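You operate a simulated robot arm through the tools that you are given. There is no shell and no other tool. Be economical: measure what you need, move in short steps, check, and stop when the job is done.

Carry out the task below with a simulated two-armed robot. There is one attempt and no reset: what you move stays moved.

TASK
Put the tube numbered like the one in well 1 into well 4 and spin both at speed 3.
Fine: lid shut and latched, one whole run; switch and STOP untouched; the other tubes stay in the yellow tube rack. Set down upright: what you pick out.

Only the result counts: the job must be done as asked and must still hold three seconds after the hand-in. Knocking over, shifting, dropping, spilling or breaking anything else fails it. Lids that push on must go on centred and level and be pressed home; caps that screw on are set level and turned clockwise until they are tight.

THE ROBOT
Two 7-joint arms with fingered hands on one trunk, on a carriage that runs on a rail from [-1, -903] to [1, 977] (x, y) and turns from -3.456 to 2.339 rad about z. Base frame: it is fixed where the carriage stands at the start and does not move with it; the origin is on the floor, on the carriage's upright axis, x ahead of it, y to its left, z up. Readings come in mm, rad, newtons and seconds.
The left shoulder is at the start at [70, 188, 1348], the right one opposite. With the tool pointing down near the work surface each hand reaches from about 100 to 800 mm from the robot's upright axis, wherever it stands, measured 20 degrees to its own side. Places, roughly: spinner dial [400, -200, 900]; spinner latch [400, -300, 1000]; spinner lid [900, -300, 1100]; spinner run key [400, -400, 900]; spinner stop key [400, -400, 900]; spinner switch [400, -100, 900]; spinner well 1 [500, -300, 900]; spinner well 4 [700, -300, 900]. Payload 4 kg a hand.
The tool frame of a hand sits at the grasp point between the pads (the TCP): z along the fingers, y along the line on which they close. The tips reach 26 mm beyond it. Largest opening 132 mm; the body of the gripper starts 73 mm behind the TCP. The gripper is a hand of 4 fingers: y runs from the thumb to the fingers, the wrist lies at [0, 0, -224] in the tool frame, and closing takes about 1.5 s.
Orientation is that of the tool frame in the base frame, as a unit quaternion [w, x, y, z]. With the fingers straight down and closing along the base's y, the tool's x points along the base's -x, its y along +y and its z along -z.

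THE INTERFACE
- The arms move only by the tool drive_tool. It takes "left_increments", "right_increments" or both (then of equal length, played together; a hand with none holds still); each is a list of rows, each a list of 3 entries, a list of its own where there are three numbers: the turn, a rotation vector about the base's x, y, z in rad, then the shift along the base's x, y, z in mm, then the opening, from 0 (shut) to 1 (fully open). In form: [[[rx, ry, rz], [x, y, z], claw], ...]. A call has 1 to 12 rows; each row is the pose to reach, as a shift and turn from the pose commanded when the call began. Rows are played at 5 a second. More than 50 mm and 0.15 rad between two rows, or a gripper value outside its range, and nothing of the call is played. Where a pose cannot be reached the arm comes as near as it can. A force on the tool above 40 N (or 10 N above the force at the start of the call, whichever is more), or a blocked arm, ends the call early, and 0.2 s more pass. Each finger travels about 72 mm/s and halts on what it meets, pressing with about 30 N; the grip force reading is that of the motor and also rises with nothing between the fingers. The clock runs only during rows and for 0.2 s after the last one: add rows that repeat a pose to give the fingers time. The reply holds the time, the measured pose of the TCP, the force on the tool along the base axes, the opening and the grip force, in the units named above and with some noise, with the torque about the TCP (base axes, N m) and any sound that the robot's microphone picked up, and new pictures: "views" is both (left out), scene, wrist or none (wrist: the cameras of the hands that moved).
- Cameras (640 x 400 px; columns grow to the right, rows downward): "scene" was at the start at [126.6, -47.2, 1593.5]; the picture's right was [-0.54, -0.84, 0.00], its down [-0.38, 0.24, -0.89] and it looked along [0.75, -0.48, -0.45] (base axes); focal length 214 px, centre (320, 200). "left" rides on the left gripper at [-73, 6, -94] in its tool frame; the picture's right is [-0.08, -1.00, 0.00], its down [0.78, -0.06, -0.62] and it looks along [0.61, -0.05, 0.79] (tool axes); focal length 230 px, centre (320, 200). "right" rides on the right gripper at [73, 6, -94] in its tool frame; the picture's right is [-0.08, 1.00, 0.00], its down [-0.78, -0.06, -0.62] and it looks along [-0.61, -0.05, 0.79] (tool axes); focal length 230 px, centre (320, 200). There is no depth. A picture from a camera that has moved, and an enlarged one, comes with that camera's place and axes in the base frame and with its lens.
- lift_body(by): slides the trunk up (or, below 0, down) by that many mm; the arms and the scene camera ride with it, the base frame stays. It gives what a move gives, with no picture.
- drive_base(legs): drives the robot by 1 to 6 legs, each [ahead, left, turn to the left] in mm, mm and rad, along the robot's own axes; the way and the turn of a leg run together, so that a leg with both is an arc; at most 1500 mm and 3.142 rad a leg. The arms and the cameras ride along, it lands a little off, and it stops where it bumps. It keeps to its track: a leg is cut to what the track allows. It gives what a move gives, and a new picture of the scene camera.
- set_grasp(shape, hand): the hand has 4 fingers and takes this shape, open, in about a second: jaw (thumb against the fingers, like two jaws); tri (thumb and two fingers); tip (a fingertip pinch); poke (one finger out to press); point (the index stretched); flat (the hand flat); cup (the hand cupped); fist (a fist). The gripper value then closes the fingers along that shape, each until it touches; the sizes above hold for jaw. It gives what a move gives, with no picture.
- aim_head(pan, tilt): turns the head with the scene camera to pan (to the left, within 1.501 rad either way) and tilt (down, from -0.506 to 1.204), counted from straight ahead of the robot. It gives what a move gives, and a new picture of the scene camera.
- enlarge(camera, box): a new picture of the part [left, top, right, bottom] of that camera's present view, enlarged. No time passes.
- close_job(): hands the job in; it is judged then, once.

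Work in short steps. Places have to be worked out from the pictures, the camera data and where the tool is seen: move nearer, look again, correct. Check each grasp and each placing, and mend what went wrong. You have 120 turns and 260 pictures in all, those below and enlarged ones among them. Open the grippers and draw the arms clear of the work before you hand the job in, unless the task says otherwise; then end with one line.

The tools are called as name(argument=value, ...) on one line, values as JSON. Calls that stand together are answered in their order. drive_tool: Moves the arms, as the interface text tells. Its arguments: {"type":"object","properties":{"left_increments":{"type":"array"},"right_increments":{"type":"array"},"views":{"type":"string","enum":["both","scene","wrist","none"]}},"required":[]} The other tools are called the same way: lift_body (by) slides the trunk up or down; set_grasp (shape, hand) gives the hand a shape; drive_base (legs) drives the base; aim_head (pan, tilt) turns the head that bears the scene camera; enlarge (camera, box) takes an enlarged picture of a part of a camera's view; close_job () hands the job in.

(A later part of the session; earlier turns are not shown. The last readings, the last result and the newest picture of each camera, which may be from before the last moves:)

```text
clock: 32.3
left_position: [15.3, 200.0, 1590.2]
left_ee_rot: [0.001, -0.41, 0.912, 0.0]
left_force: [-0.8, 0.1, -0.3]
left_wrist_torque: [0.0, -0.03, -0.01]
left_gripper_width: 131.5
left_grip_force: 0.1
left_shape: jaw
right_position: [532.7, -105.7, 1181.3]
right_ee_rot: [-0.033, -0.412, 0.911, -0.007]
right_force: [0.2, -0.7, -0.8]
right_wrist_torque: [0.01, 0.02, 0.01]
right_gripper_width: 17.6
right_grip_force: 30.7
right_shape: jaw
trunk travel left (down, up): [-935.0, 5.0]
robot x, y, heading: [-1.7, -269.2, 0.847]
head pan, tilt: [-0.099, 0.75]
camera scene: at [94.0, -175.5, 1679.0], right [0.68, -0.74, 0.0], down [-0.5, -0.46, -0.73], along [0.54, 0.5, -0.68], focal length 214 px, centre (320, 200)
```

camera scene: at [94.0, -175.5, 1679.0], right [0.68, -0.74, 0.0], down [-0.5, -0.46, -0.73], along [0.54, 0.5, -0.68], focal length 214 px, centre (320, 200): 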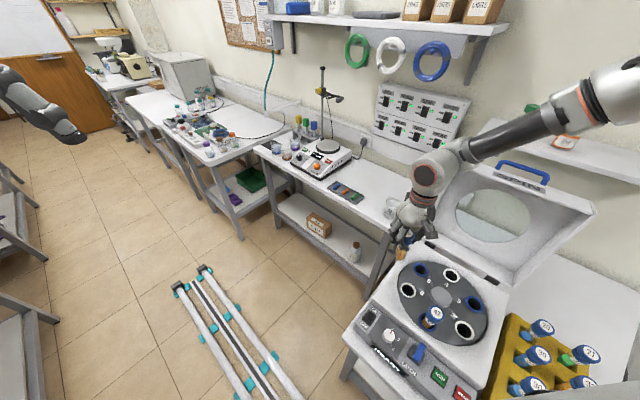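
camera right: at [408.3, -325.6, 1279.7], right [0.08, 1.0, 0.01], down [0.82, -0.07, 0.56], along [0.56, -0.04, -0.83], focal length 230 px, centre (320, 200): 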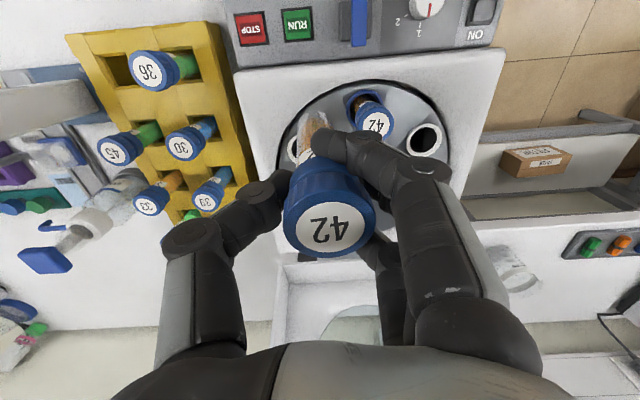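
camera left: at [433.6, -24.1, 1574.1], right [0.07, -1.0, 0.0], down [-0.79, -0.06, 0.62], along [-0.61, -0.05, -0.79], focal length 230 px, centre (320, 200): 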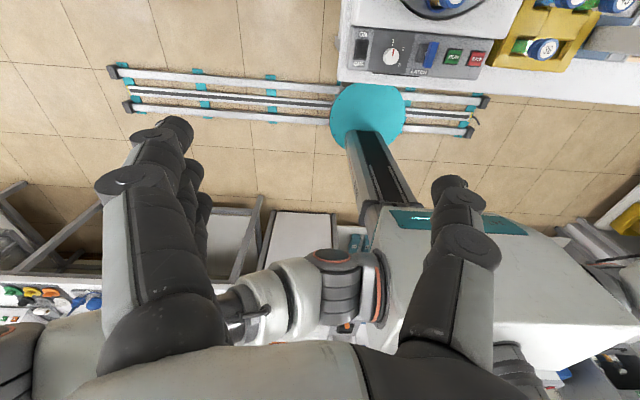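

Now well 4 lies front-right. I correct the small tilt and move over the well at z about 1130.

drive_tool(right_increments=[[[0.04, -0.054, 0], [0, 0, 0], 0], [[0.04, -0.054, 0], [26, -28, -10], 0], [[0.04, -0.054, 0], [52, -56, -20], 0], [[0.04, -0.054, 0], [78, -84, -30], 0], [[0.04, -0.054, 0], [104, -111, -40], 0], [[0.04, -0.054, 0], [130, -138, -50], 0], [[0.04, -0.054, 0], [156, -166, -50], 0]])

```text
clock: 33.9
left_position: [15.1, 197.9, 1591.5]
left_ee_rot: [0.0, -0.409, 0.912, 0.001]
left_force: [0.2, 0.2, -0.1]
left_wrist_torque: [0.01, -0.01, -0.01]
left_gripper_width: 131.9
left_grip_force: 0.0
left_shape: jaw
right_position: [689.2, -270.6, 1132.4]
right_ee_rot: [0.001, -0.412, 0.911, 0.0]
right_force: [0.2, 0.0, -1.1]
right_wrist_torque: [0.02, 0.02, -0.01]
right_gripper_width: 17.4
right_grip_force: 30.1
right_shape: jaw
trunk travel left (down, up): [-935.0, 5.0]
robot x, y, heading: [-0.3, -269.4, 0.841]
head pan, tilt: [-0.099, 0.75]
camera scene: at [93.8, -176.8, 1679.1], right [0.68, -0.74, 0.0], down [-0.5, -0.46, -0.73], along [0.54, 0.5, -0.68], focal length 214 px, centre (320, 200)
camera right: at [638.4, -320.7, 1225.0], right [-0.7, 0.72, 0.0], down [0.56, 0.55, 0.62], along [0.44, 0.43, -0.79], focal length 230 px, centre (320, 200)
```

scene: 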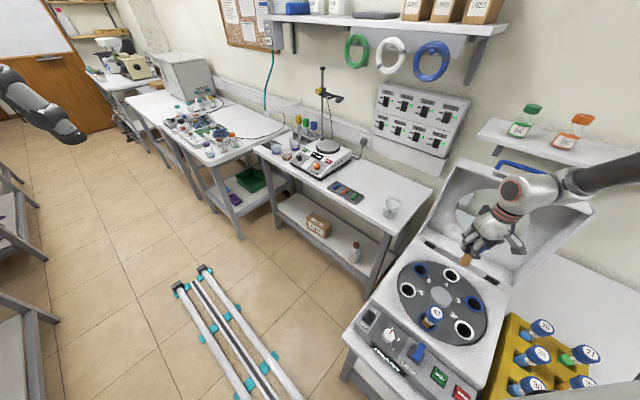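
right: 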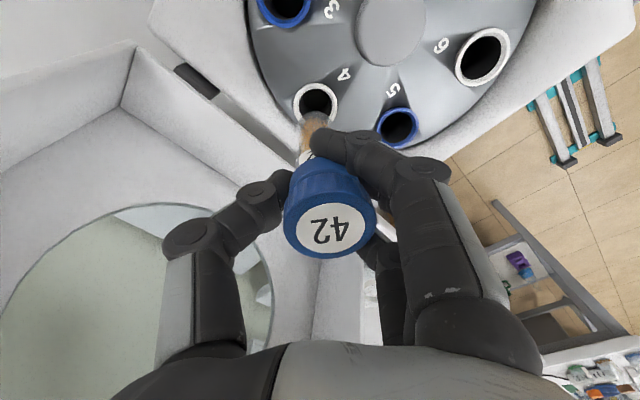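

The hand reached the place cleanly. I enlarge both views to align the tube with well 4.

enlarge(camera="scene", box=[380, 200, 540, 350])

enlarge(camera="right", box=[240, 40, 440, 270])

```text
2.67 times, centred on (460, 275) of scene
camera zoom: at [93.8, -176.8, 1679.1], right [0.68, -0.74, 0.0], down [-0.5, -0.46, -0.73], along [0.54, 0.5, -0.68], focal length 572 px, centre (-53, 0)
```

zoom: 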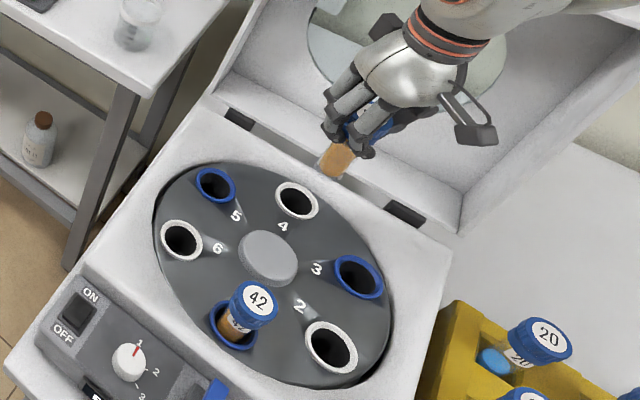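

```text
1.74 times, centred on (340, 155) of right
camera zoom: at [638.4, -320.7, 1225.0], right [-0.7, 0.72, 0.0], down [0.56, 0.55, 0.62], along [0.44, 0.43, -0.79], focal length 400 px, centre (285, 278)
```

zoom: 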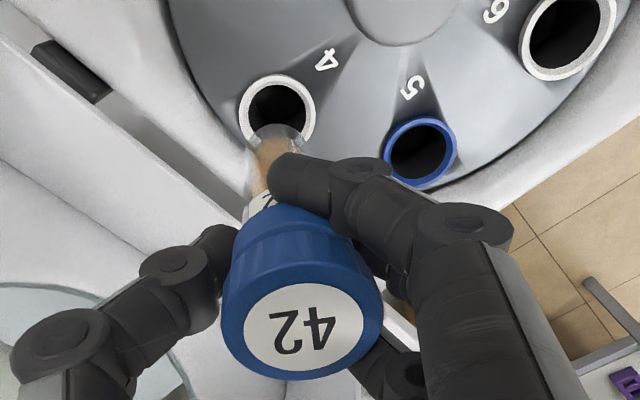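

I zoom further on the held tube to judge its tilt.

enlarge(camera="scene", box=[440, 215, 520, 275])

enlarge(camera="right", box=[270, 70, 390, 145])

```text
6.67 times, centred on (480, 245) of scene
camera zoom: at [93.8, -176.8, 1679.1], right [0.68, -0.74, 0.0], down [-0.5, -0.46, -0.73], along [0.54, 0.5, -0.68], focal length 1430 px, centre (-747, -100)
```

zoom: 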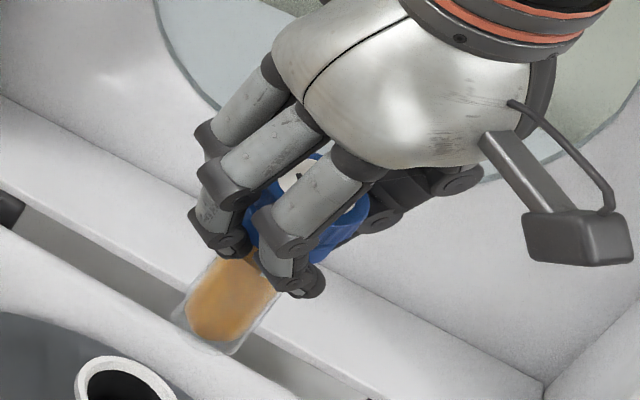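

```text
5.33 times, centred on (330, 108) of right
camera zoom: at [638.4, -320.7, 1225.0], right [-0.7, 0.72, 0.0], down [0.56, 0.55, 0.62], along [0.44, 0.43, -0.79], focal length 1227 px, centre (267, 693)
```

zoom: 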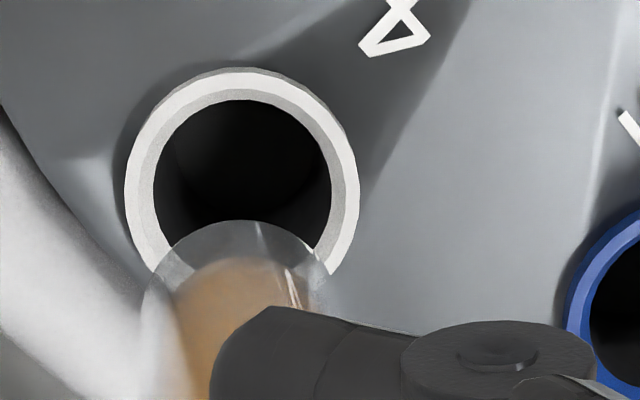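

The tube is tilted about 4° in the grip, with its bottom toward +x−y, and the well is about 6 mm off. I correct both at height and recheck.

drive_tool(right_increments=[[[0.025, 0.025, 0], [3, -1, 0], 0], [[0.05, 0.05, 0], [6, -3, 0], 0], [[0.05, 0.05, 0], [6, -3, -15], 0], [[0.05, 0.05, 0], [6, -3, -30], 0], [[0.05, 0.05, 0], [6, -3, -40], 0], [[0.05, 0.05, 0], [6, -3, -40], 0]], views="none")

enlarge(camera="scene", box=[430, 215, 510, 290])

enlarge(camera="right", box=[240, 40, 400, 140])

```text
clock: 35.3
left_position: [14.1, 198.7, 1590.7]
left_ee_rot: [0.0, -0.409, 0.912, 0.0]
left_force: [0.6, -0.9, 0.2]
left_wrist_torque: [-0.01, 0.01, 0.0]
left_gripper_width: 131.9
left_grip_force: 0.1
left_shape: jaw
right_position: [695.8, -275.4, 1091.6]
right_ee_rot: [-0.012, -0.412, 0.91, 0.033]
right_force: [0.4, -0.2, -0.9]
right_wrist_torque: [-0.01, 0.0, -0.02]
right_gripper_width: 17.3
right_grip_force: 29.7
right_shape: jaw
trunk travel left (down, up): [-935.0, 5.0]
robot x, y, heading: [-1.1, -272.0, 0.843]
head pan, tilt: [-0.099, 0.75]
```

```text
5.33 times, centred on (470, 252) of scene
camera zoom: at [93.0, -175.2, 1679.0], right [0.68, -0.74, 0.0], down [-0.5, -0.46, -0.73], along [0.54, 0.5, -0.68], focal length 1144 px, centre (-480, -80)
```

zoom: 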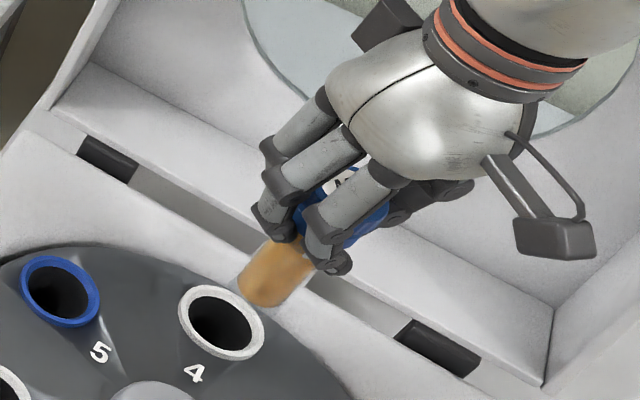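

```text
4.00 times, centred on (320, 90) of right
camera zoom: at [648.3, -329.4, 1184.0], right [-0.7, 0.71, 0.07], down [0.59, 0.52, 0.62], along [0.4, 0.47, -0.79], focal length 920 px, centre (320, 640)
```

zoom: 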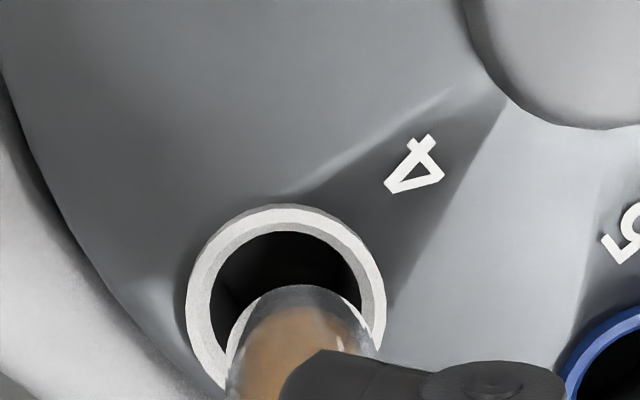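

The tube now reads vertical and about 2 mm off the well axis. I shift slightly and descend into the well with the force guard.

drive_tool(right_increments=[[[0, 0, 0], [2.5, 0, 0], 0], [[0, 0, 0], [2.5, 0, -15], 0], [[0, 0, 0], [2.5, 0, -30], 0], [[0, 0, 0], [2.5, 0, -45], 0], [[0, 0, 0], [2.5, 0, -60], 0], [[0, 0, 0], [2.5, 0, -75], 0]])

enlarge(camera="scene", box=[420, 215, 520, 315])

```text
clock: 36.7
left_position: [15.8, 199.7, 1590.5]
left_ee_rot: [0.0, -0.409, 0.912, 0.0]
left_force: [-0.6, -0.2, 0.1]
left_wrist_torque: [0.0, 0.01, 0.02]
left_gripper_width: 131.9
left_grip_force: 0.0
left_shape: jaw
right_position: [697.7, -274.5, 1016.7]
right_ee_rot: [-0.012, -0.413, 0.91, 0.033]
right_force: [1.1, -0.3, -0.5]
right_wrist_torque: [-0.02, 0.03, 0.01]
right_gripper_width: 17.1
right_grip_force: 30.1
right_shape: jaw
trunk travel left (down, up): [-935.0, 5.0]
robot x, y, heading: [2.3, -270.1, 0.845]
head pan, tilt: [-0.099, 0.75]
camera scene: at [93.9, -174.5, 1679.0], right [0.68, -0.74, 0.0], down [-0.5, -0.46, -0.73], along [0.54, 0.5, -0.68], focal length 214 px, centre (320, 200)
camera right: at [651.1, -328.5, 1110.0], right [-0.7, 0.71, 0.07], down [0.59, 0.52, 0.62], along [0.4, 0.47, -0.78], focal length 230 px, centre (320, 200)
```

scene: 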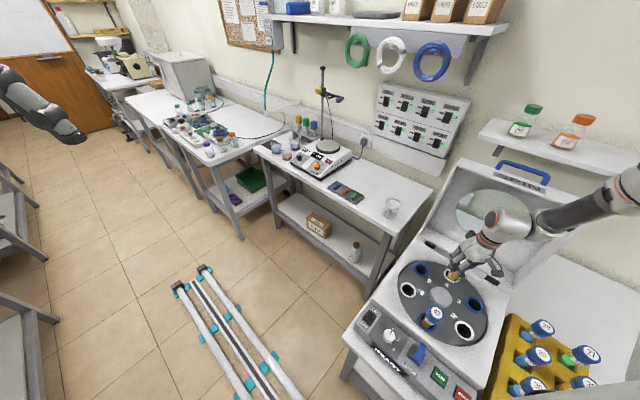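
right: 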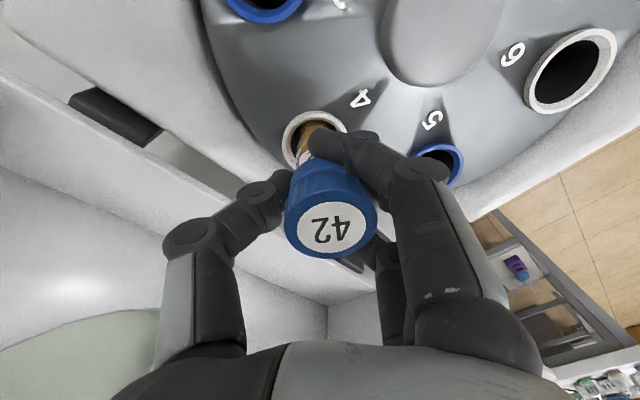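

```text
4.00 times, centred on (470, 265) of scene
camera zoom: at [93.9, -174.5, 1679.0], right [0.68, -0.74, 0.0], down [-0.5, -0.46, -0.73], along [0.54, 0.5, -0.68], focal length 858 px, centre (-280, -60)
```

zoom: 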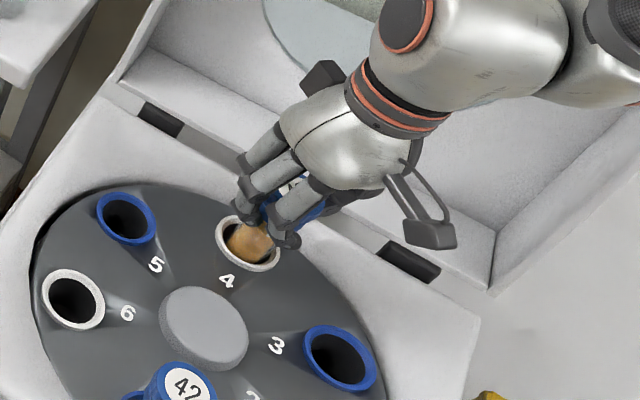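

The tube is inside the well. I continue down in small steps, watching the vertical force.

drive_tool(right_increments=[[[0, 0, 0], [0, 0, -6], 0], [[0, 0, 0], [0, 0, -12], 0], [[0, 0, 0], [0, 0, -18], 0]], views="wrist")

enlarge(camera="scene", box=[400, 235, 500, 335])

```text
clock: 37.5
left_position: [15.4, 199.7, 1590.6]
left_ee_rot: [0.001, -0.409, 0.913, -0.001]
left_force: [-0.8, 0.3, 0.6]
left_wrist_torque: [0.02, 0.01, -0.01]
left_gripper_width: 131.7
left_grip_force: 0.0
left_shape: jaw
right_position: [697.0, -274.2, 1005.1]
right_ee_rot: [-0.011, -0.412, 0.911, 0.032]
right_force: [0.6, -0.9, -0.6]
right_wrist_torque: [0.04, -0.07, 0.01]
right_gripper_width: 17.0
right_grip_force: 30.1
right_shape: jaw
right hand out of reach, approached as far as the arm can: row 3
trunk travel left (down, up): [-935.0, 5.0]
robot x, y, heading: [0.2, -269.0, 0.845]
head pan, tilt: [-0.099, 0.75]
camera right: at [650.1, -328.9, 1098.1], right [-0.7, 0.71, 0.07], down [0.59, 0.52, 0.62], along [0.4, 0.47, -0.79], focal length 230 px, centre (320, 200)
```

right: 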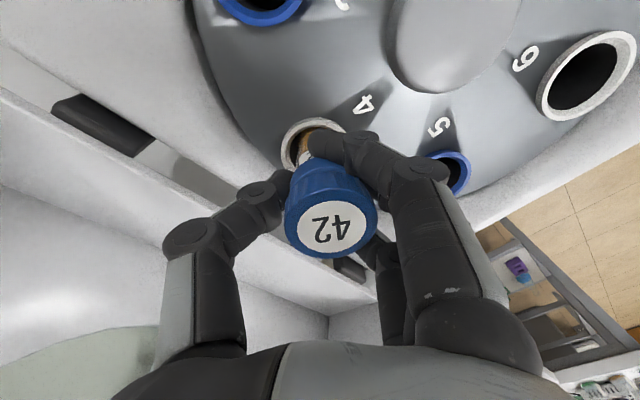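

```text
4.00 times, centred on (450, 285) of scene
camera zoom: at [93.1, -174.7, 1679.0], right [0.68, -0.74, 0.0], down [-0.5, -0.46, -0.73], along [0.54, 0.5, -0.68], focal length 858 px, centre (-200, -140)
```

zoom: 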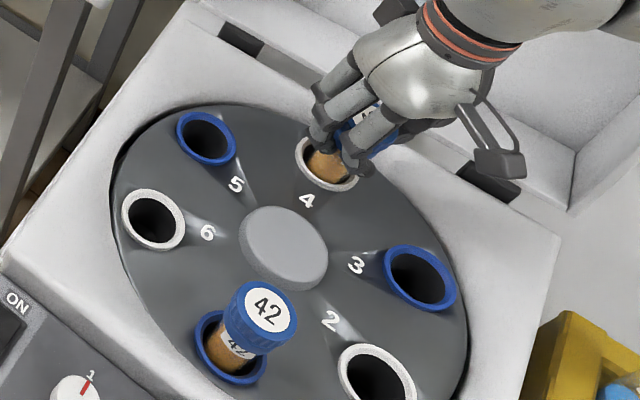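

Reach ran out, so I finish lowering with the trunk in small steps until contact shows.

lift_body(by=-5)

```text
clock: 38.0
left_position: [16.2, 199.3, 1585.8]
left_ee_rot: [0.0, -0.409, 0.912, 0.0]
left_force: [-0.5, -0.6, 0.0]
left_wrist_torque: [0.04, -0.03, 0.02]
left_gripper_width: 131.9
left_grip_force: 0.0
left_shape: jaw
right_position: [697.0, -273.7, 999.4]
right_ee_rot: [-0.012, -0.412, 0.91, 0.033]
right_force: [1.2, -0.6, -0.9]
right_wrist_torque: [0.01, -0.06, 0.01]
right_gripper_width: 17.0
right_grip_force: 30.0
right_shape: jaw
trunk travel left (down, up): [-930.0, 10.0]
robot x, y, heading: [0.5, -271.2, 0.844]
head pan, tilt: [-0.099, 0.75]
```

lift_body(by=-4)

enlarge(camera="scene", box=[400, 235, 500, 335])

enlarge(camera="right", box=[240, 90, 440, 270])

```text
clock: 38.5
left_position: [14.7, 200.0, 1582.3]
left_ee_rot: [0.001, -0.409, 0.912, 0.0]
left_force: [-0.2, -0.4, -0.7]
left_wrist_torque: [0.0, 0.02, -0.01]
left_gripper_width: 132.0
left_grip_force: 0.1
left_shape: jaw
right_position: [696.4, -272.9, 997.2]
right_ee_rot: [-0.009, -0.412, 0.911, 0.033]
right_force: [4.0, 0.5, 10.7]
right_wrist_torque: [-0.02, -0.08, -0.02]
right_gripper_width: 17.2
right_grip_force: 29.8
right_shape: jaw
trunk travel left (down, up): [-926.0, 14.0]
robot x, y, heading: [1.7, -267.8, 0.839]
head pan, tilt: [-0.099, 0.75]
```

```text
4.00 times, centred on (450, 285) of scene
camera zoom: at [92.0, -174.4, 1670.2], right [0.68, -0.74, 0.0], down [-0.5, -0.46, -0.73], along [0.54, 0.5, -0.68], focal length 858 px, centre (-200, -140)
```

zoom: 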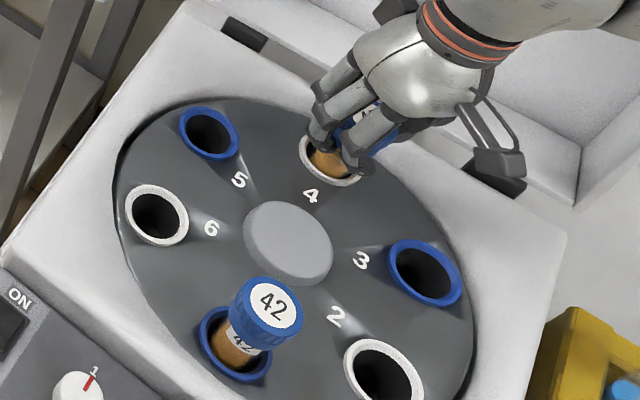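

```text
2.22 times, centred on (340, 180) of right
camera zoom: at [649.9, -328.2, 1090.1], right [-0.7, 0.71, 0.07], down [0.59, 0.52, 0.62], along [0.41, 0.47, -0.78], focal length 511 px, centre (276, 244)
```

zoom: 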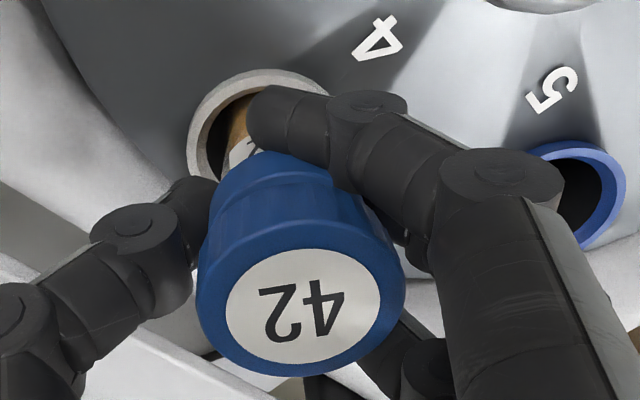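

Contact force of 10.7 N shows the tube is on the well floor. I open the fingers gently.

drive_tool(right_increments=[[[0, 0, 0], [0, 0, 0], 0.15], [[0, 0, 0], [0, 0, 0], 0.25], [[0, 0, 0], [0, 0, 0], 0.35], [[0, 0, 0], [0, 0, 0], 0.45], [[0, 0, 0], [0, 0, 0], 0.45]], views="wrist")

enlarge(camera="scene", box=[400, 235, 500, 335])

```text
clock: 39.7
left_position: [15.6, 199.6, 1581.4]
left_ee_rot: [0.0, -0.409, 0.912, 0.001]
left_force: [0.4, -0.7, -0.1]
left_wrist_torque: [-0.03, -0.01, 0.0]
left_gripper_width: 131.7
left_grip_force: 0.0
left_shape: jaw
right_position: [697.2, -274.2, 995.6]
right_ee_rot: [-0.012, -0.413, 0.91, 0.033]
right_force: [0.3, 0.7, -0.4]
right_wrist_torque: [-0.02, 0.03, 0.02]
right_gripper_width: 58.5
right_grip_force: 0.0
right_shape: jaw
trunk travel left (down, up): [-926.0, 14.0]
robot x, y, heading: [0.6, -270.4, 0.842]
head pan, tilt: [-0.099, 0.75]
camera right: at [650.2, -328.8, 1089.0], right [-0.7, 0.71, 0.07], down [0.59, 0.52, 0.62], along [0.4, 0.47, -0.79], focal length 230 px, centre (320, 200)
```

right: 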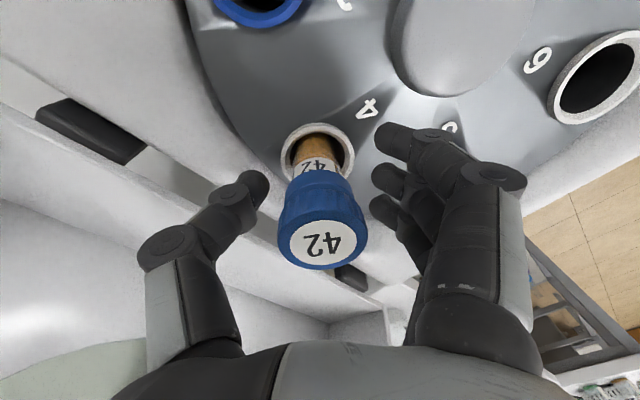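

```text
4.00 times, centred on (450, 285) of scene
camera zoom: at [93.4, -174.7, 1670.0], right [0.68, -0.74, 0.0], down [-0.5, -0.46, -0.73], along [0.54, 0.5, -0.68], focal length 858 px, centre (-200, -140)
```

zoom: 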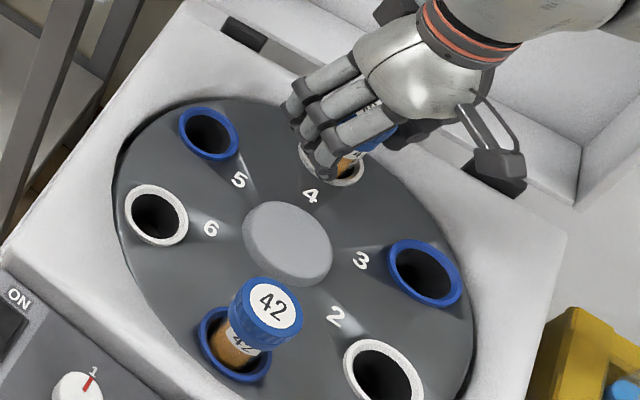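

The tube is seated and upright. I raise the hand straight up and back away.

drive_tool(right_increments=[[[0, 0, 0], [0, 0, 20], 0.45], [[0, 0, 0], [0, 0, 50], 0.45], [[0, 0, 0], [0, 0, 85], 0.45], [[0, 0, 0], [0, 0, 120], 0.45], [[-0.05, -0.05, 0], [-10, 10, 160], 0.45], [[-0.05, -0.05, 0], [-45, 20, 190], 0.45], [[-0.05, -0.05, 0], [-90, 20, 210], 0.45]])

enlarge(camera="scene", box=[320, 150, 640, 350])

```text
clock: 41.3
left_position: [14.2, 196.4, 1582.7]
left_ee_rot: [0.002, -0.409, 0.912, 0.001]
left_force: [0.3, -0.4, -0.1]
left_wrist_torque: [0.03, 0.0, -0.01]
left_gripper_width: 131.6
left_grip_force: 0.0
left_shape: jaw
right_position: [605.2, -258.7, 1209.5]
right_ee_rot: [0.003, -0.412, 0.911, -0.001]
right_force: [0.6, -0.2, -0.1]
right_wrist_torque: [0.03, -0.01, -0.01]
right_gripper_width: 59.1
right_grip_force: 0.0
right_shape: jaw
trunk travel left (down, up): [-926.0, 14.0]
robot x, y, heading: [1.0, -271.6, 0.842]
head pan, tilt: [-0.099, 0.75]
camera scene: at [91.3, -177.9, 1670.3], right [0.68, -0.74, 0.0], down [-0.5, -0.46, -0.73], along [0.54, 0.5, -0.68], focal length 214 px, centre (320, 200)
camera right: at [553.3, -307.9, 1301.5], right [-0.7, 0.72, 0.0], down [0.56, 0.55, 0.62], along [0.44, 0.43, -0.79], focal length 230 px, centre (320, 200)
```

scene: 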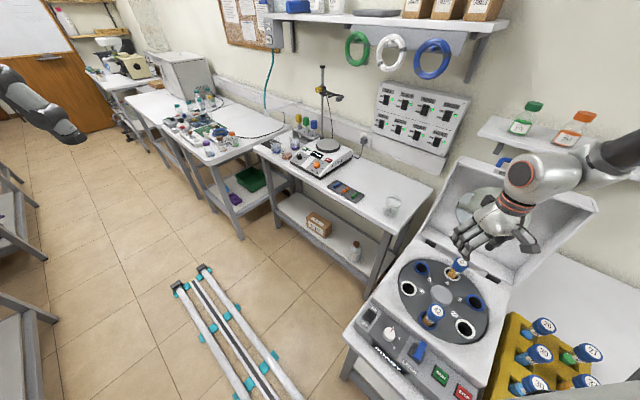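
right: 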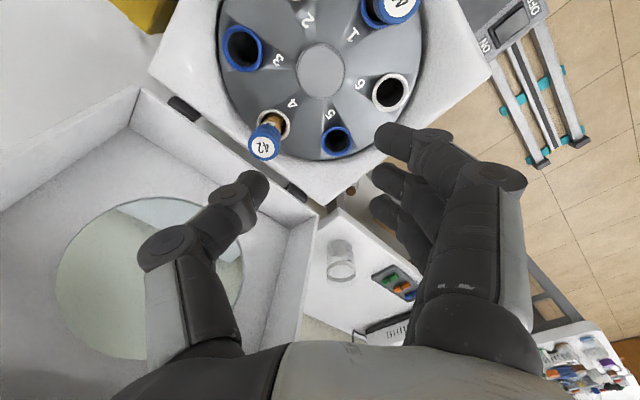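

```text
2.00 times, centred on (480, 250) of scene
camera zoom: at [91.3, -177.9, 1670.3], right [0.68, -0.74, 0.0], down [-0.5, -0.46, -0.73], along [0.54, 0.5, -0.68], focal length 429 px, centre (0, 100)
```

zoom: 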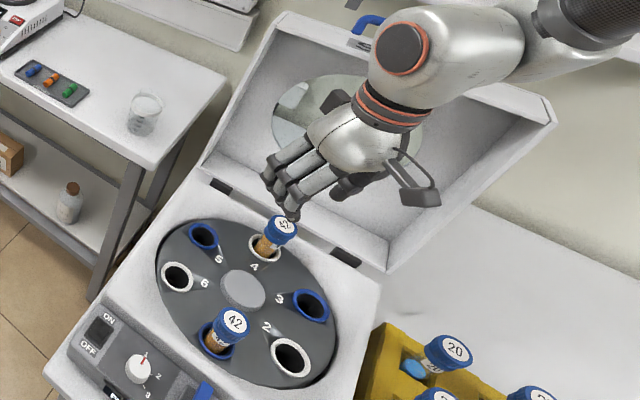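

Tube 42 is well seated in well 4. The lid handle triangulates to about [930,-270,1288] and the hinge to about [765, ·, 960]. I raise the hand and yaw it so thumb and fingers close along x, to cage the handle bar.

drive_tool(right_increments=[[[0, 0, 0.12], [-10, 0, 30], 0.6], [[0, 0, 0.24], [-10, 0, 60], 0.6], [[0, 0, 0.36], [-10, 0, 90], 0.6], [[0, 0, 0.48], [-10, 0, 120], 0.6], [[0, 0, 0.6], [-10, 0, 140], 0.6], [[0, 0, 0.72], [-10, 0, 150], 0.6]])

```text
clock: 42.7
left_position: [15.7, 197.8, 1582.1]
left_ee_rot: [0.0, -0.408, 0.913, 0.0]
left_force: [0.2, 0.0, 0.2]
left_wrist_torque: [-0.03, 0.04, -0.03]
left_gripper_width: 132.0
left_grip_force: 0.0
left_shape: jaw
right_position: [596.8, -255.7, 1357.5]
right_ee_rot: [-0.002, 0.707, -0.707, 0.0]
right_force: [0.3, -1.0, 0.4]
right_wrist_torque: [0.03, -0.03, -0.01]
right_gripper_width: 78.6
right_grip_force: 0.0
right_shape: jaw
trunk travel left (down, up): [-926.0, 14.0]
robot x, y, heading: [-0.5, -270.2, 0.843]
head pan, tilt: [-0.099, 0.75]
camera scene: at [93.6, -175.7, 1670.0], right [0.68, -0.74, 0.0], down [-0.5, -0.46, -0.73], along [0.54, 0.5, -0.68], focal length 214 px, centre (320, 200)
camera right: at [592.8, -327.1, 1450.5], right [-1.0, 0.08, 0.0], down [0.06, 0.78, 0.62], along [0.05, 0.62, -0.79], focal length 230 px, centre (320, 200)
```

scene: 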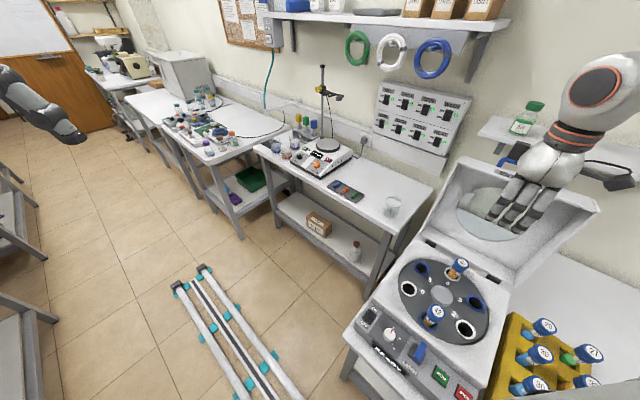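
right: 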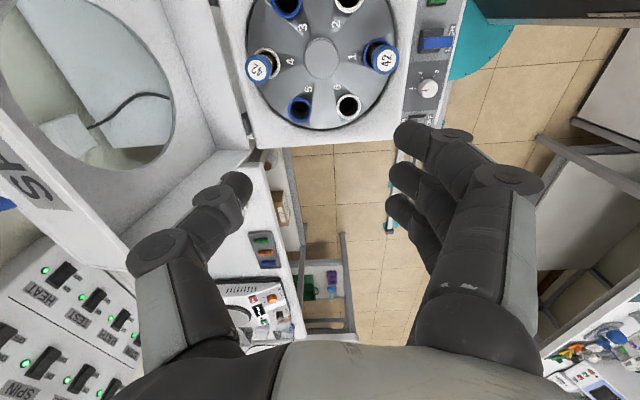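

Now I tilt the hand forward about 0.6 rad and approach, staying above the lid.

drive_tool(right_increments=[[[0, -0.12, 0], [20, 0, 15], 0.6], [[0, -0.24, 0], [50, -5, 25], 0.6], [[0, -0.36, 0], [80, -8, 35], 0.6], [[0, -0.48, 0], [115, -10, 40], 0.6], [[0, -0.6, 0], [150, -12, 40], 0.6], [[0, -0.6, 0], [185, -14, 40], 0.6]])

```text
clock: 44.1
left_position: [19.1, 199.1, 1584.4]
left_ee_rot: [0.0, -0.409, 0.912, 0.001]
left_force: [0.2, -0.1, 0.7]
left_wrist_torque: [0.03, 0.03, -0.01]
left_gripper_width: 132.2
left_grip_force: 0.1
left_shape: jaw
right_position: [784.9, -270.1, 1394.5]
right_ee_rot: [0.21, -0.675, 0.676, -0.208]
right_force: [0.4, 0.3, -0.1]
right_wrist_torque: [0.01, -0.01, 0.01]
right_gripper_width: 78.9
right_grip_force: 0.0
right_shape: jaw
trunk travel left (down, up): [-926.0, 14.0]
robot x, y, heading: [-1.2, -272.5, 0.849]
head pan, tilt: [-0.099, 0.75]
camera scene: at [96.3, -175.6, 1669.9], right [0.68, -0.74, 0.0], down [-0.5, -0.46, -0.73], along [0.54, 0.5, -0.68], focal length 214 px, centre (320, 200)
camera right: at [728.5, -341.4, 1468.8], right [-0.82, 0.08, -0.56], down [-0.3, 0.78, 0.54], along [0.48, 0.62, -0.62], focal length 230 px, centre (320, 200)
```

scene: 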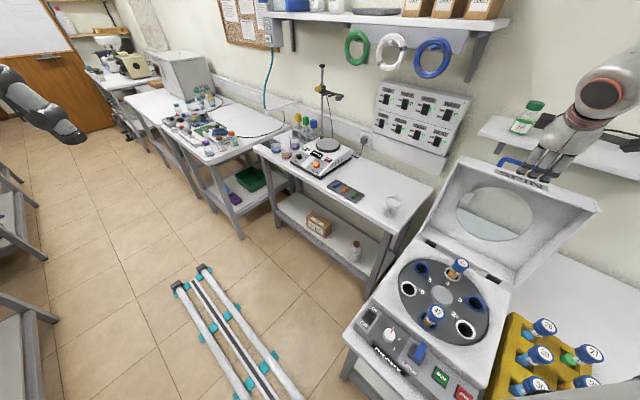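
right: 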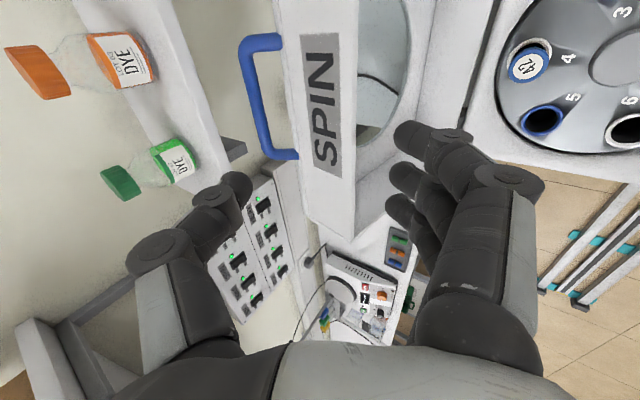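

The handle bar is clearly in view at mid about [932,-275,1298], about 100 mm long along y. I narrow the jaw to 0.35 and move to 80 mm short of it along the tool axis.

drive_tool(right_increments=[[[0, 0, 0], [25, -2, 0], 0.35], [[0, 0, 0], [50, -4, -8], 0.35], [[0, 0, 0], [75, -5, -18], 0.35], [[0, 0, 0], [102, -5, -30], 0.35], [[0, 0, 0], [102, -5, -30], 0.35]])

```text
clock: 45.3
left_position: [15.9, 199.3, 1581.0]
left_ee_rot: [0.0, -0.409, 0.913, 0.0]
left_force: [-0.5, -0.5, 0.6]
left_wrist_torque: [-0.04, -0.01, 0.0]
left_gripper_width: 132.0
left_grip_force: 0.1
left_shape: jaw
right_position: [884.4, -271.7, 1365.8]
right_ee_rot: [0.21, -0.675, 0.676, -0.21]
right_force: [0.1, 0.1, 0.5]
right_wrist_torque: [-0.01, 0.03, -0.02]
right_gripper_width: 46.5
right_grip_force: 0.1
right_shape: jaw
trunk travel left (down, up): [-926.0, 14.0]
robot x, y, heading: [-0.7, -273.3, 0.842]
head pan, tilt: [-0.099, 0.75]
camera scene: at [93.4, -174.8, 1670.0], right [0.68, -0.74, 0.0], down [-0.5, -0.46, -0.73], along [0.54, 0.5, -0.68], focal length 214 px, centre (320, 200)
camera right: at [827.2, -343.4, 1439.2], right [-0.82, 0.08, -0.56], down [-0.3, 0.78, 0.54], along [0.48, 0.62, -0.62], focal length 230 px, centre (320, 200)
```

scene: 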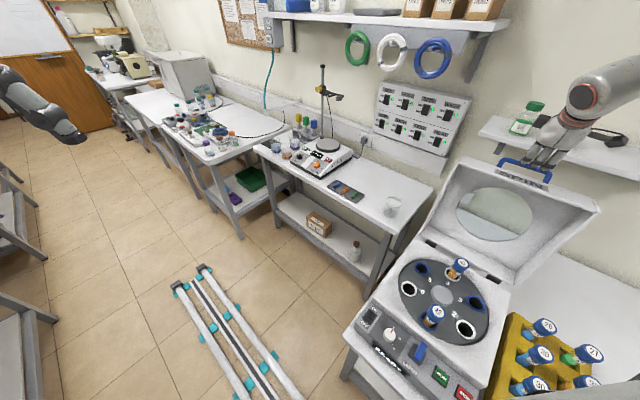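
right: 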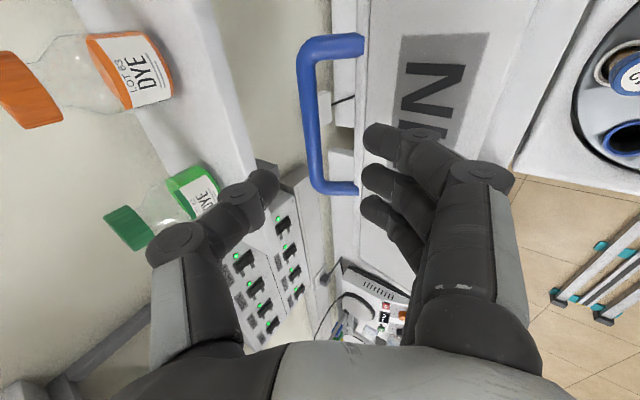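

The bar lies in the jaw plane, about 90–97 mm ahead along the tool axis. I advance 65 mm and look.

drive_tool(right_increments=[[[0, 0, 0], [12, -2, -18], 0.35], [[0, 0, 0], [24, -3, -36], 0.35], [[0, 0, 0], [37, -3, -53], 0.35]], views="wrist")

enlarge(camera="scene", box=[480, 80, 640, 220])

```text
clock: 46.1
left_position: [14.7, 198.7, 1581.6]
left_ee_rot: [0.0, -0.409, 0.913, -0.001]
left_force: [-0.9, -0.1, -0.6]
left_wrist_torque: [-0.03, 0.02, 0.0]
left_gripper_width: 131.9
left_grip_force: 0.0
left_shape: jaw
right_position: [921.9, -276.5, 1313.8]
right_ee_rot: [0.21, -0.675, 0.676, -0.209]
right_force: [0.8, -0.1, 0.1]
right_wrist_torque: [-0.02, 0.01, 0.0]
right_gripper_width: 46.3
right_grip_force: 0.1
right_shape: jaw
trunk travel left (down, up): [-926.0, 14.0]
robot x, y, heading: [-2.3, -266.1, 0.843]
head pan, tilt: [-0.099, 0.75]
camera right: at [864.9, -347.3, 1387.3], right [-0.82, 0.08, -0.56], down [-0.3, 0.78, 0.54], along [0.49, 0.62, -0.62], focal length 230 px, centre (320, 200)
```

right: 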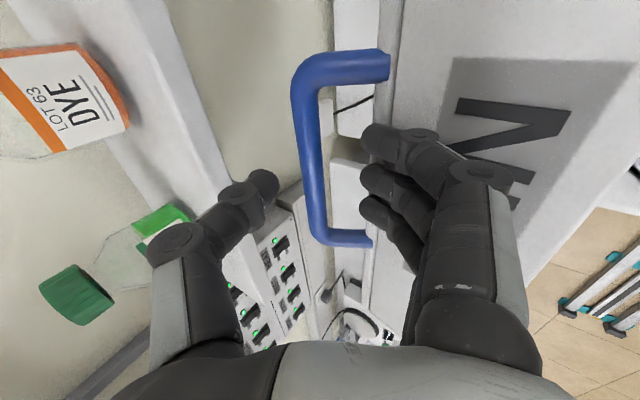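

```text
2.86 times, centred on (560, 150) of scene
camera zoom: at [93.1, -174.8, 1670.1], right [0.68, -0.74, 0.0], down [-0.5, -0.46, -0.73], along [0.54, 0.5, -0.68], focal length 613 px, centre (-366, 343)
```

zoom: 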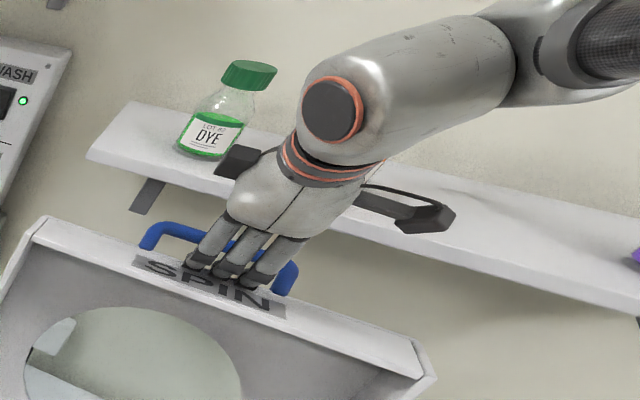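

The bar is about 45 mm further and slightly thumb-side. I advance 38 mm along the axis with a small shift.

drive_tool(right_increments=[[[0, 0, 0], [9, 0, -9], 0.35], [[0, 0, 0], [18, 0, -18], 0.35], [[0, 0, 0], [26, 0, -28], 0.35]], views="wrist")

enlarge(camera="scene", box=[480, 80, 640, 220])

```text
clock: 46.8
left_position: [9.5, 199.1, 1582.6]
left_ee_rot: [0.001, -0.409, 0.912, 0.001]
left_force: [0.1, 0.0, -0.2]
left_wrist_torque: [0.02, 0.0, 0.0]
left_gripper_width: 131.9
left_grip_force: 0.0
left_shape: jaw
right_position: [939.2, -272.2, 1307.2]
right_ee_rot: [0.221, -0.672, 0.674, -0.212]
right_force: [-3.7, -1.0, 30.5]
right_wrist_torque: [-0.11, 1.21, 0.0]
right_gripper_width: 44.1
right_grip_force: 0.0
right_shape: jaw
trunk travel left (down, up): [-926.0, 14.0]
robot x, y, heading: [-2.2, -268.5, 0.844]
head pan, tilt: [-0.099, 0.75]
stopped in row 3 (right hand): the force on the tool passed its limit at 43 N (the readings are from after the stop); the commanded pose is now the measured one
camera right: at [881.5, -344.0, 1379.2], right [-0.81, 0.08, -0.58], down [-0.31, 0.78, 0.55], along [0.49, 0.62, -0.6], focal length 230 px, centre (320, 200)
```

right: 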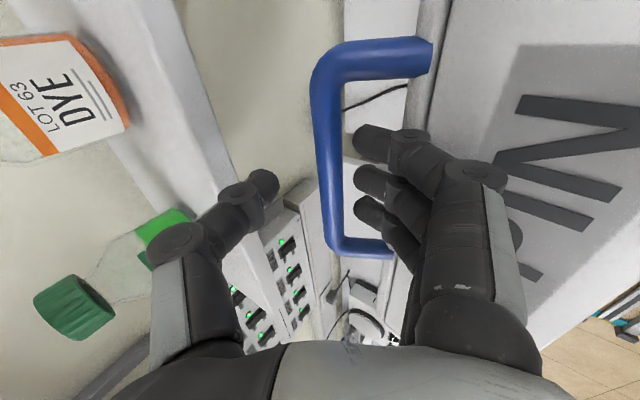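

```text
2.86 times, centred on (560, 150) of scene
camera zoom: at [88.1, -175.3, 1670.5], right [0.68, -0.74, 0.0], down [-0.5, -0.46, -0.73], along [0.54, 0.5, -0.68], focal length 613 px, centre (-366, 343)
```

zoom: 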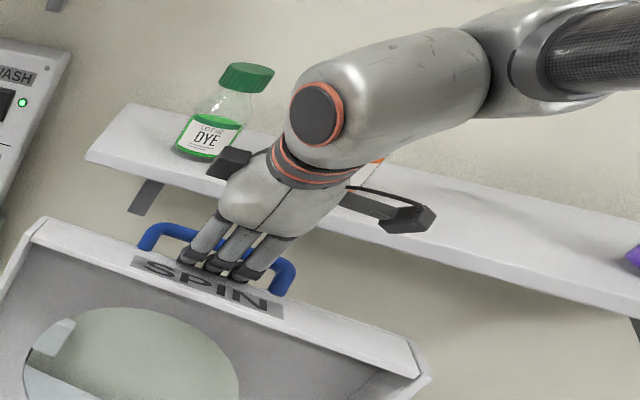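

The fingers touched the lid's top face before caging the bar, because the lid leans back and its near side is higher. I back off, close the hand, and use the closed fingers as a hook behind the bar to pull the lid toward vertical.

drive_tool(right_increments=[[[0, 0, 0], [-14, -2, 20], 0.35], [[0, 0, 0], [-30, -3, 45], 0.2], [[0, 0, 0], [-30, -3, 55], 0], [[0, 0, 0], [-20, -3, 58], 0], [[0, 0, 0], [-10, -3, 58], 0], [[0, 0, 0], [5, -3, 58], 0], [[0, 0, 0], [5, -3, 58], 0]], views="wrist")

enlarge(camera="scene", box=[480, 80, 640, 220])

```text
clock: 48.4
left_position: [15.6, 199.1, 1581.1]
left_ee_rot: [-0.001, -0.409, 0.912, -0.001]
left_force: [-0.1, 0.3, 0.7]
left_wrist_torque: [0.01, 0.04, 0.01]
left_gripper_width: 131.8
left_grip_force: 0.1
left_shape: jaw
right_position: [948.0, -275.0, 1356.9]
right_ee_rot: [0.214, -0.675, 0.675, -0.21]
right_force: [-0.1, -0.1, 0.4]
right_wrist_torque: [0.0, 0.02, -0.02]
right_gripper_width: 0.0
right_grip_force: 29.3
right_shape: jaw
trunk travel left (down, up): [-926.0, 14.0]
robot x, y, heading: [4.6, -274.1, 0.847]
head pan, tilt: [-0.099, 0.75]
camera right: at [890.7, -348.1, 1430.0], right [-0.82, 0.08, -0.57], down [-0.3, 0.78, 0.55], along [0.49, 0.62, -0.61], focal length 230 px, centre (320, 200)
```

right: 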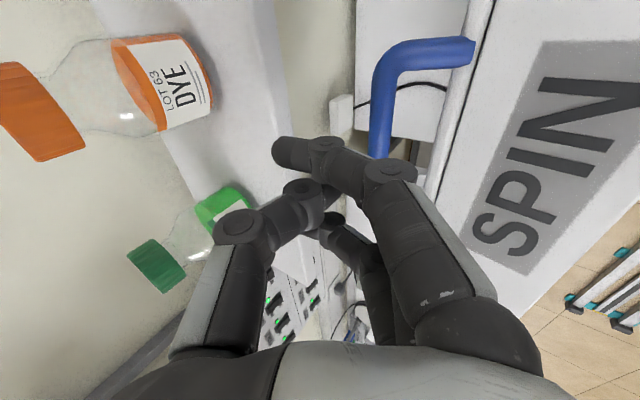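

```text
2.86 times, centred on (560, 150) of scene
camera zoom: at [94.4, -174.5, 1669.9], right [0.68, -0.74, 0.0], down [-0.5, -0.46, -0.73], along [0.54, 0.5, -0.68], focal length 613 px, centre (-366, 343)
```

zoom: 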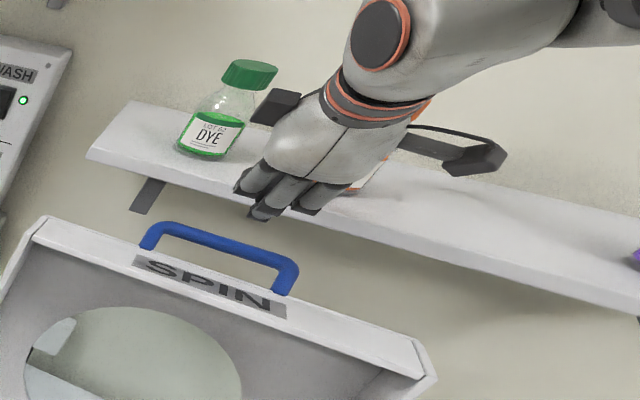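

The closed fingers are above and just behind the bar plane. I descend forward behind the bar in two checks.

drive_tool(right_increments=[[[0, 0, 0], [14, 0, 0], 0], [[0, 0, 0], [24, 0, -14], 0], [[0, 0, 0], [34, 0, -30], 0]], views="wrist")

enlarge(camera="scene", box=[480, 80, 640, 220])

```text
clock: 49.2
left_position: [10.9, 198.2, 1582.1]
left_ee_rot: [0.001, -0.409, 0.913, 0.0]
left_force: [0.8, -0.9, 0.1]
left_wrist_torque: [0.02, -0.03, 0.01]
left_gripper_width: 131.9
left_grip_force: 0.1
left_shape: jaw
right_position: [978.0, -275.0, 1332.9]
right_ee_rot: [-0.218, 0.674, -0.674, 0.211]
right_force: [1.1, 0.0, 6.4]
right_wrist_torque: [0.01, -0.15, -0.02]
right_gripper_width: 0.3
right_grip_force: 30.0
right_shape: jaw
trunk travel left (down, up): [-926.0, 14.0]
robot x, y, heading: [-0.2, -270.7, 0.844]
head pan, tilt: [-0.099, 0.75]
camera right: at [921.4, -347.3, 1404.3], right [-0.81, 0.08, -0.57], down [-0.31, 0.78, 0.55], along [0.49, 0.62, -0.61], focal length 230 px, centre (320, 200)
```

right: 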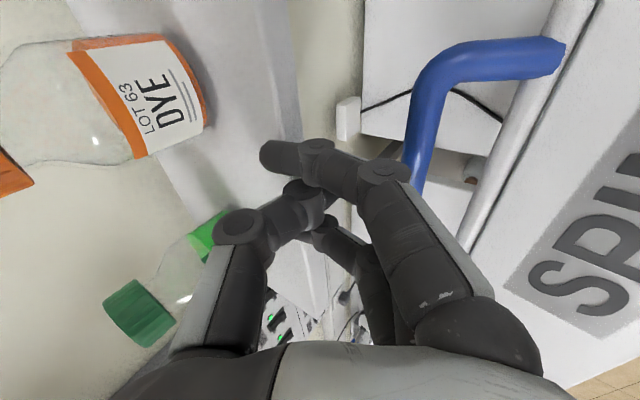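

```text
2.86 times, centred on (560, 150) of scene
camera zoom: at [89.3, -174.8, 1670.4], right [0.68, -0.74, 0.0], down [-0.5, -0.46, -0.73], along [0.54, 0.5, -0.68], focal length 613 px, centre (-366, 343)
```

zoom: 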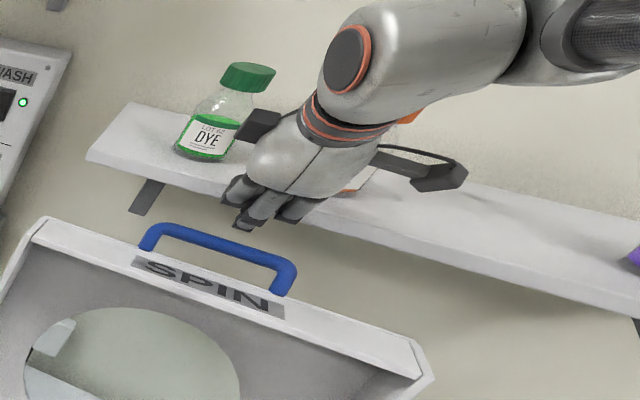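

A fingertip touched the shelf edge behind, at about x 1000, z 1312, so the gap behind the bar is narrow. Only the thumb will fit there. I back off and open fully, so the thumb goes behind the bar and the fingers go in front of the lid lip.

drive_tool(right_increments=[[[0, 0, 0], [-15, 0, 20], 0], [[0, 0, 0], [-50, 0, 25], 0], [[0, 0, 0], [-90, 0, 15], 0.3], [[0, 0, 0], [-112, 0, -5], 0.7], [[0, 0, 0], [-112, 0, -20], 1], [[0, 0, 0], [-112, 0, -20], 1], [[0, 0, 0], [-112, 0, -20], 1], [[0, 0, 0], [-112, 0, -20], 1]], views="wrist")

enlarge(camera="scene", box=[480, 80, 640, 220])

```text
clock: 50.5
left_position: [10.1, 197.4, 1583.6]
left_ee_rot: [0.002, -0.409, 0.913, 0.0]
left_force: [-1.0, 0.8, 0.3]
left_wrist_torque: [-0.01, 0.0, 0.02]
left_gripper_width: 132.1
left_grip_force: 0.1
left_shape: jaw
right_position: [870.5, -274.6, 1323.3]
right_ee_rot: [-0.229, 0.672, -0.671, 0.215]
right_force: [10.7, -5.0, 37.9]
right_wrist_torque: [-0.43, 0.25, 0.1]
right_gripper_width: 72.9
right_grip_force: 0.0
right_shape: jaw
trunk travel left (down, up): [-926.0, 14.0]
robot x, y, heading: [0.5, -270.8, 0.85]
head pan, tilt: [-0.099, 0.75]
stopped in row 6 (right hand): the force on the tool passed its limit at 43 N (the readings are from after the stop); the commanded pose is now the measured one
camera right: at [810.9, -347.9, 1394.1], right [-0.8, 0.08, -0.59], down [-0.32, 0.77, 0.55], along [0.5, 0.63, -0.59], focal length 230 px, centre (320, 200)
```

right: 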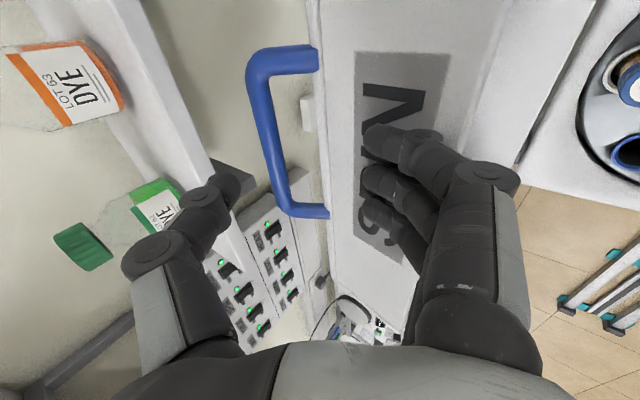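

```text
2.86 times, centred on (560, 150) of scene
camera zoom: at [87.4, -177.0, 1670.9], right [0.68, -0.74, 0.0], down [-0.5, -0.46, -0.73], along [0.54, 0.5, -0.68], focal length 613 px, centre (-366, 343)
```

zoom: 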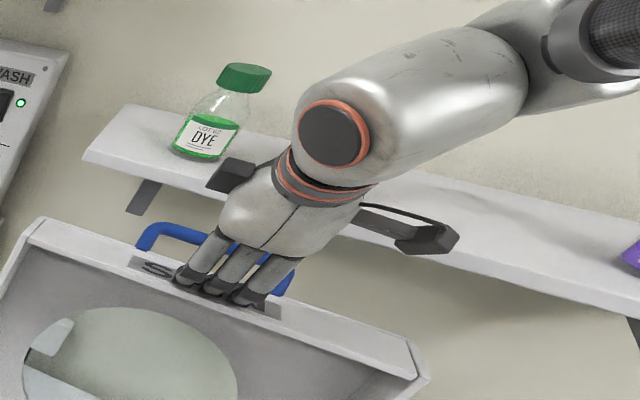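

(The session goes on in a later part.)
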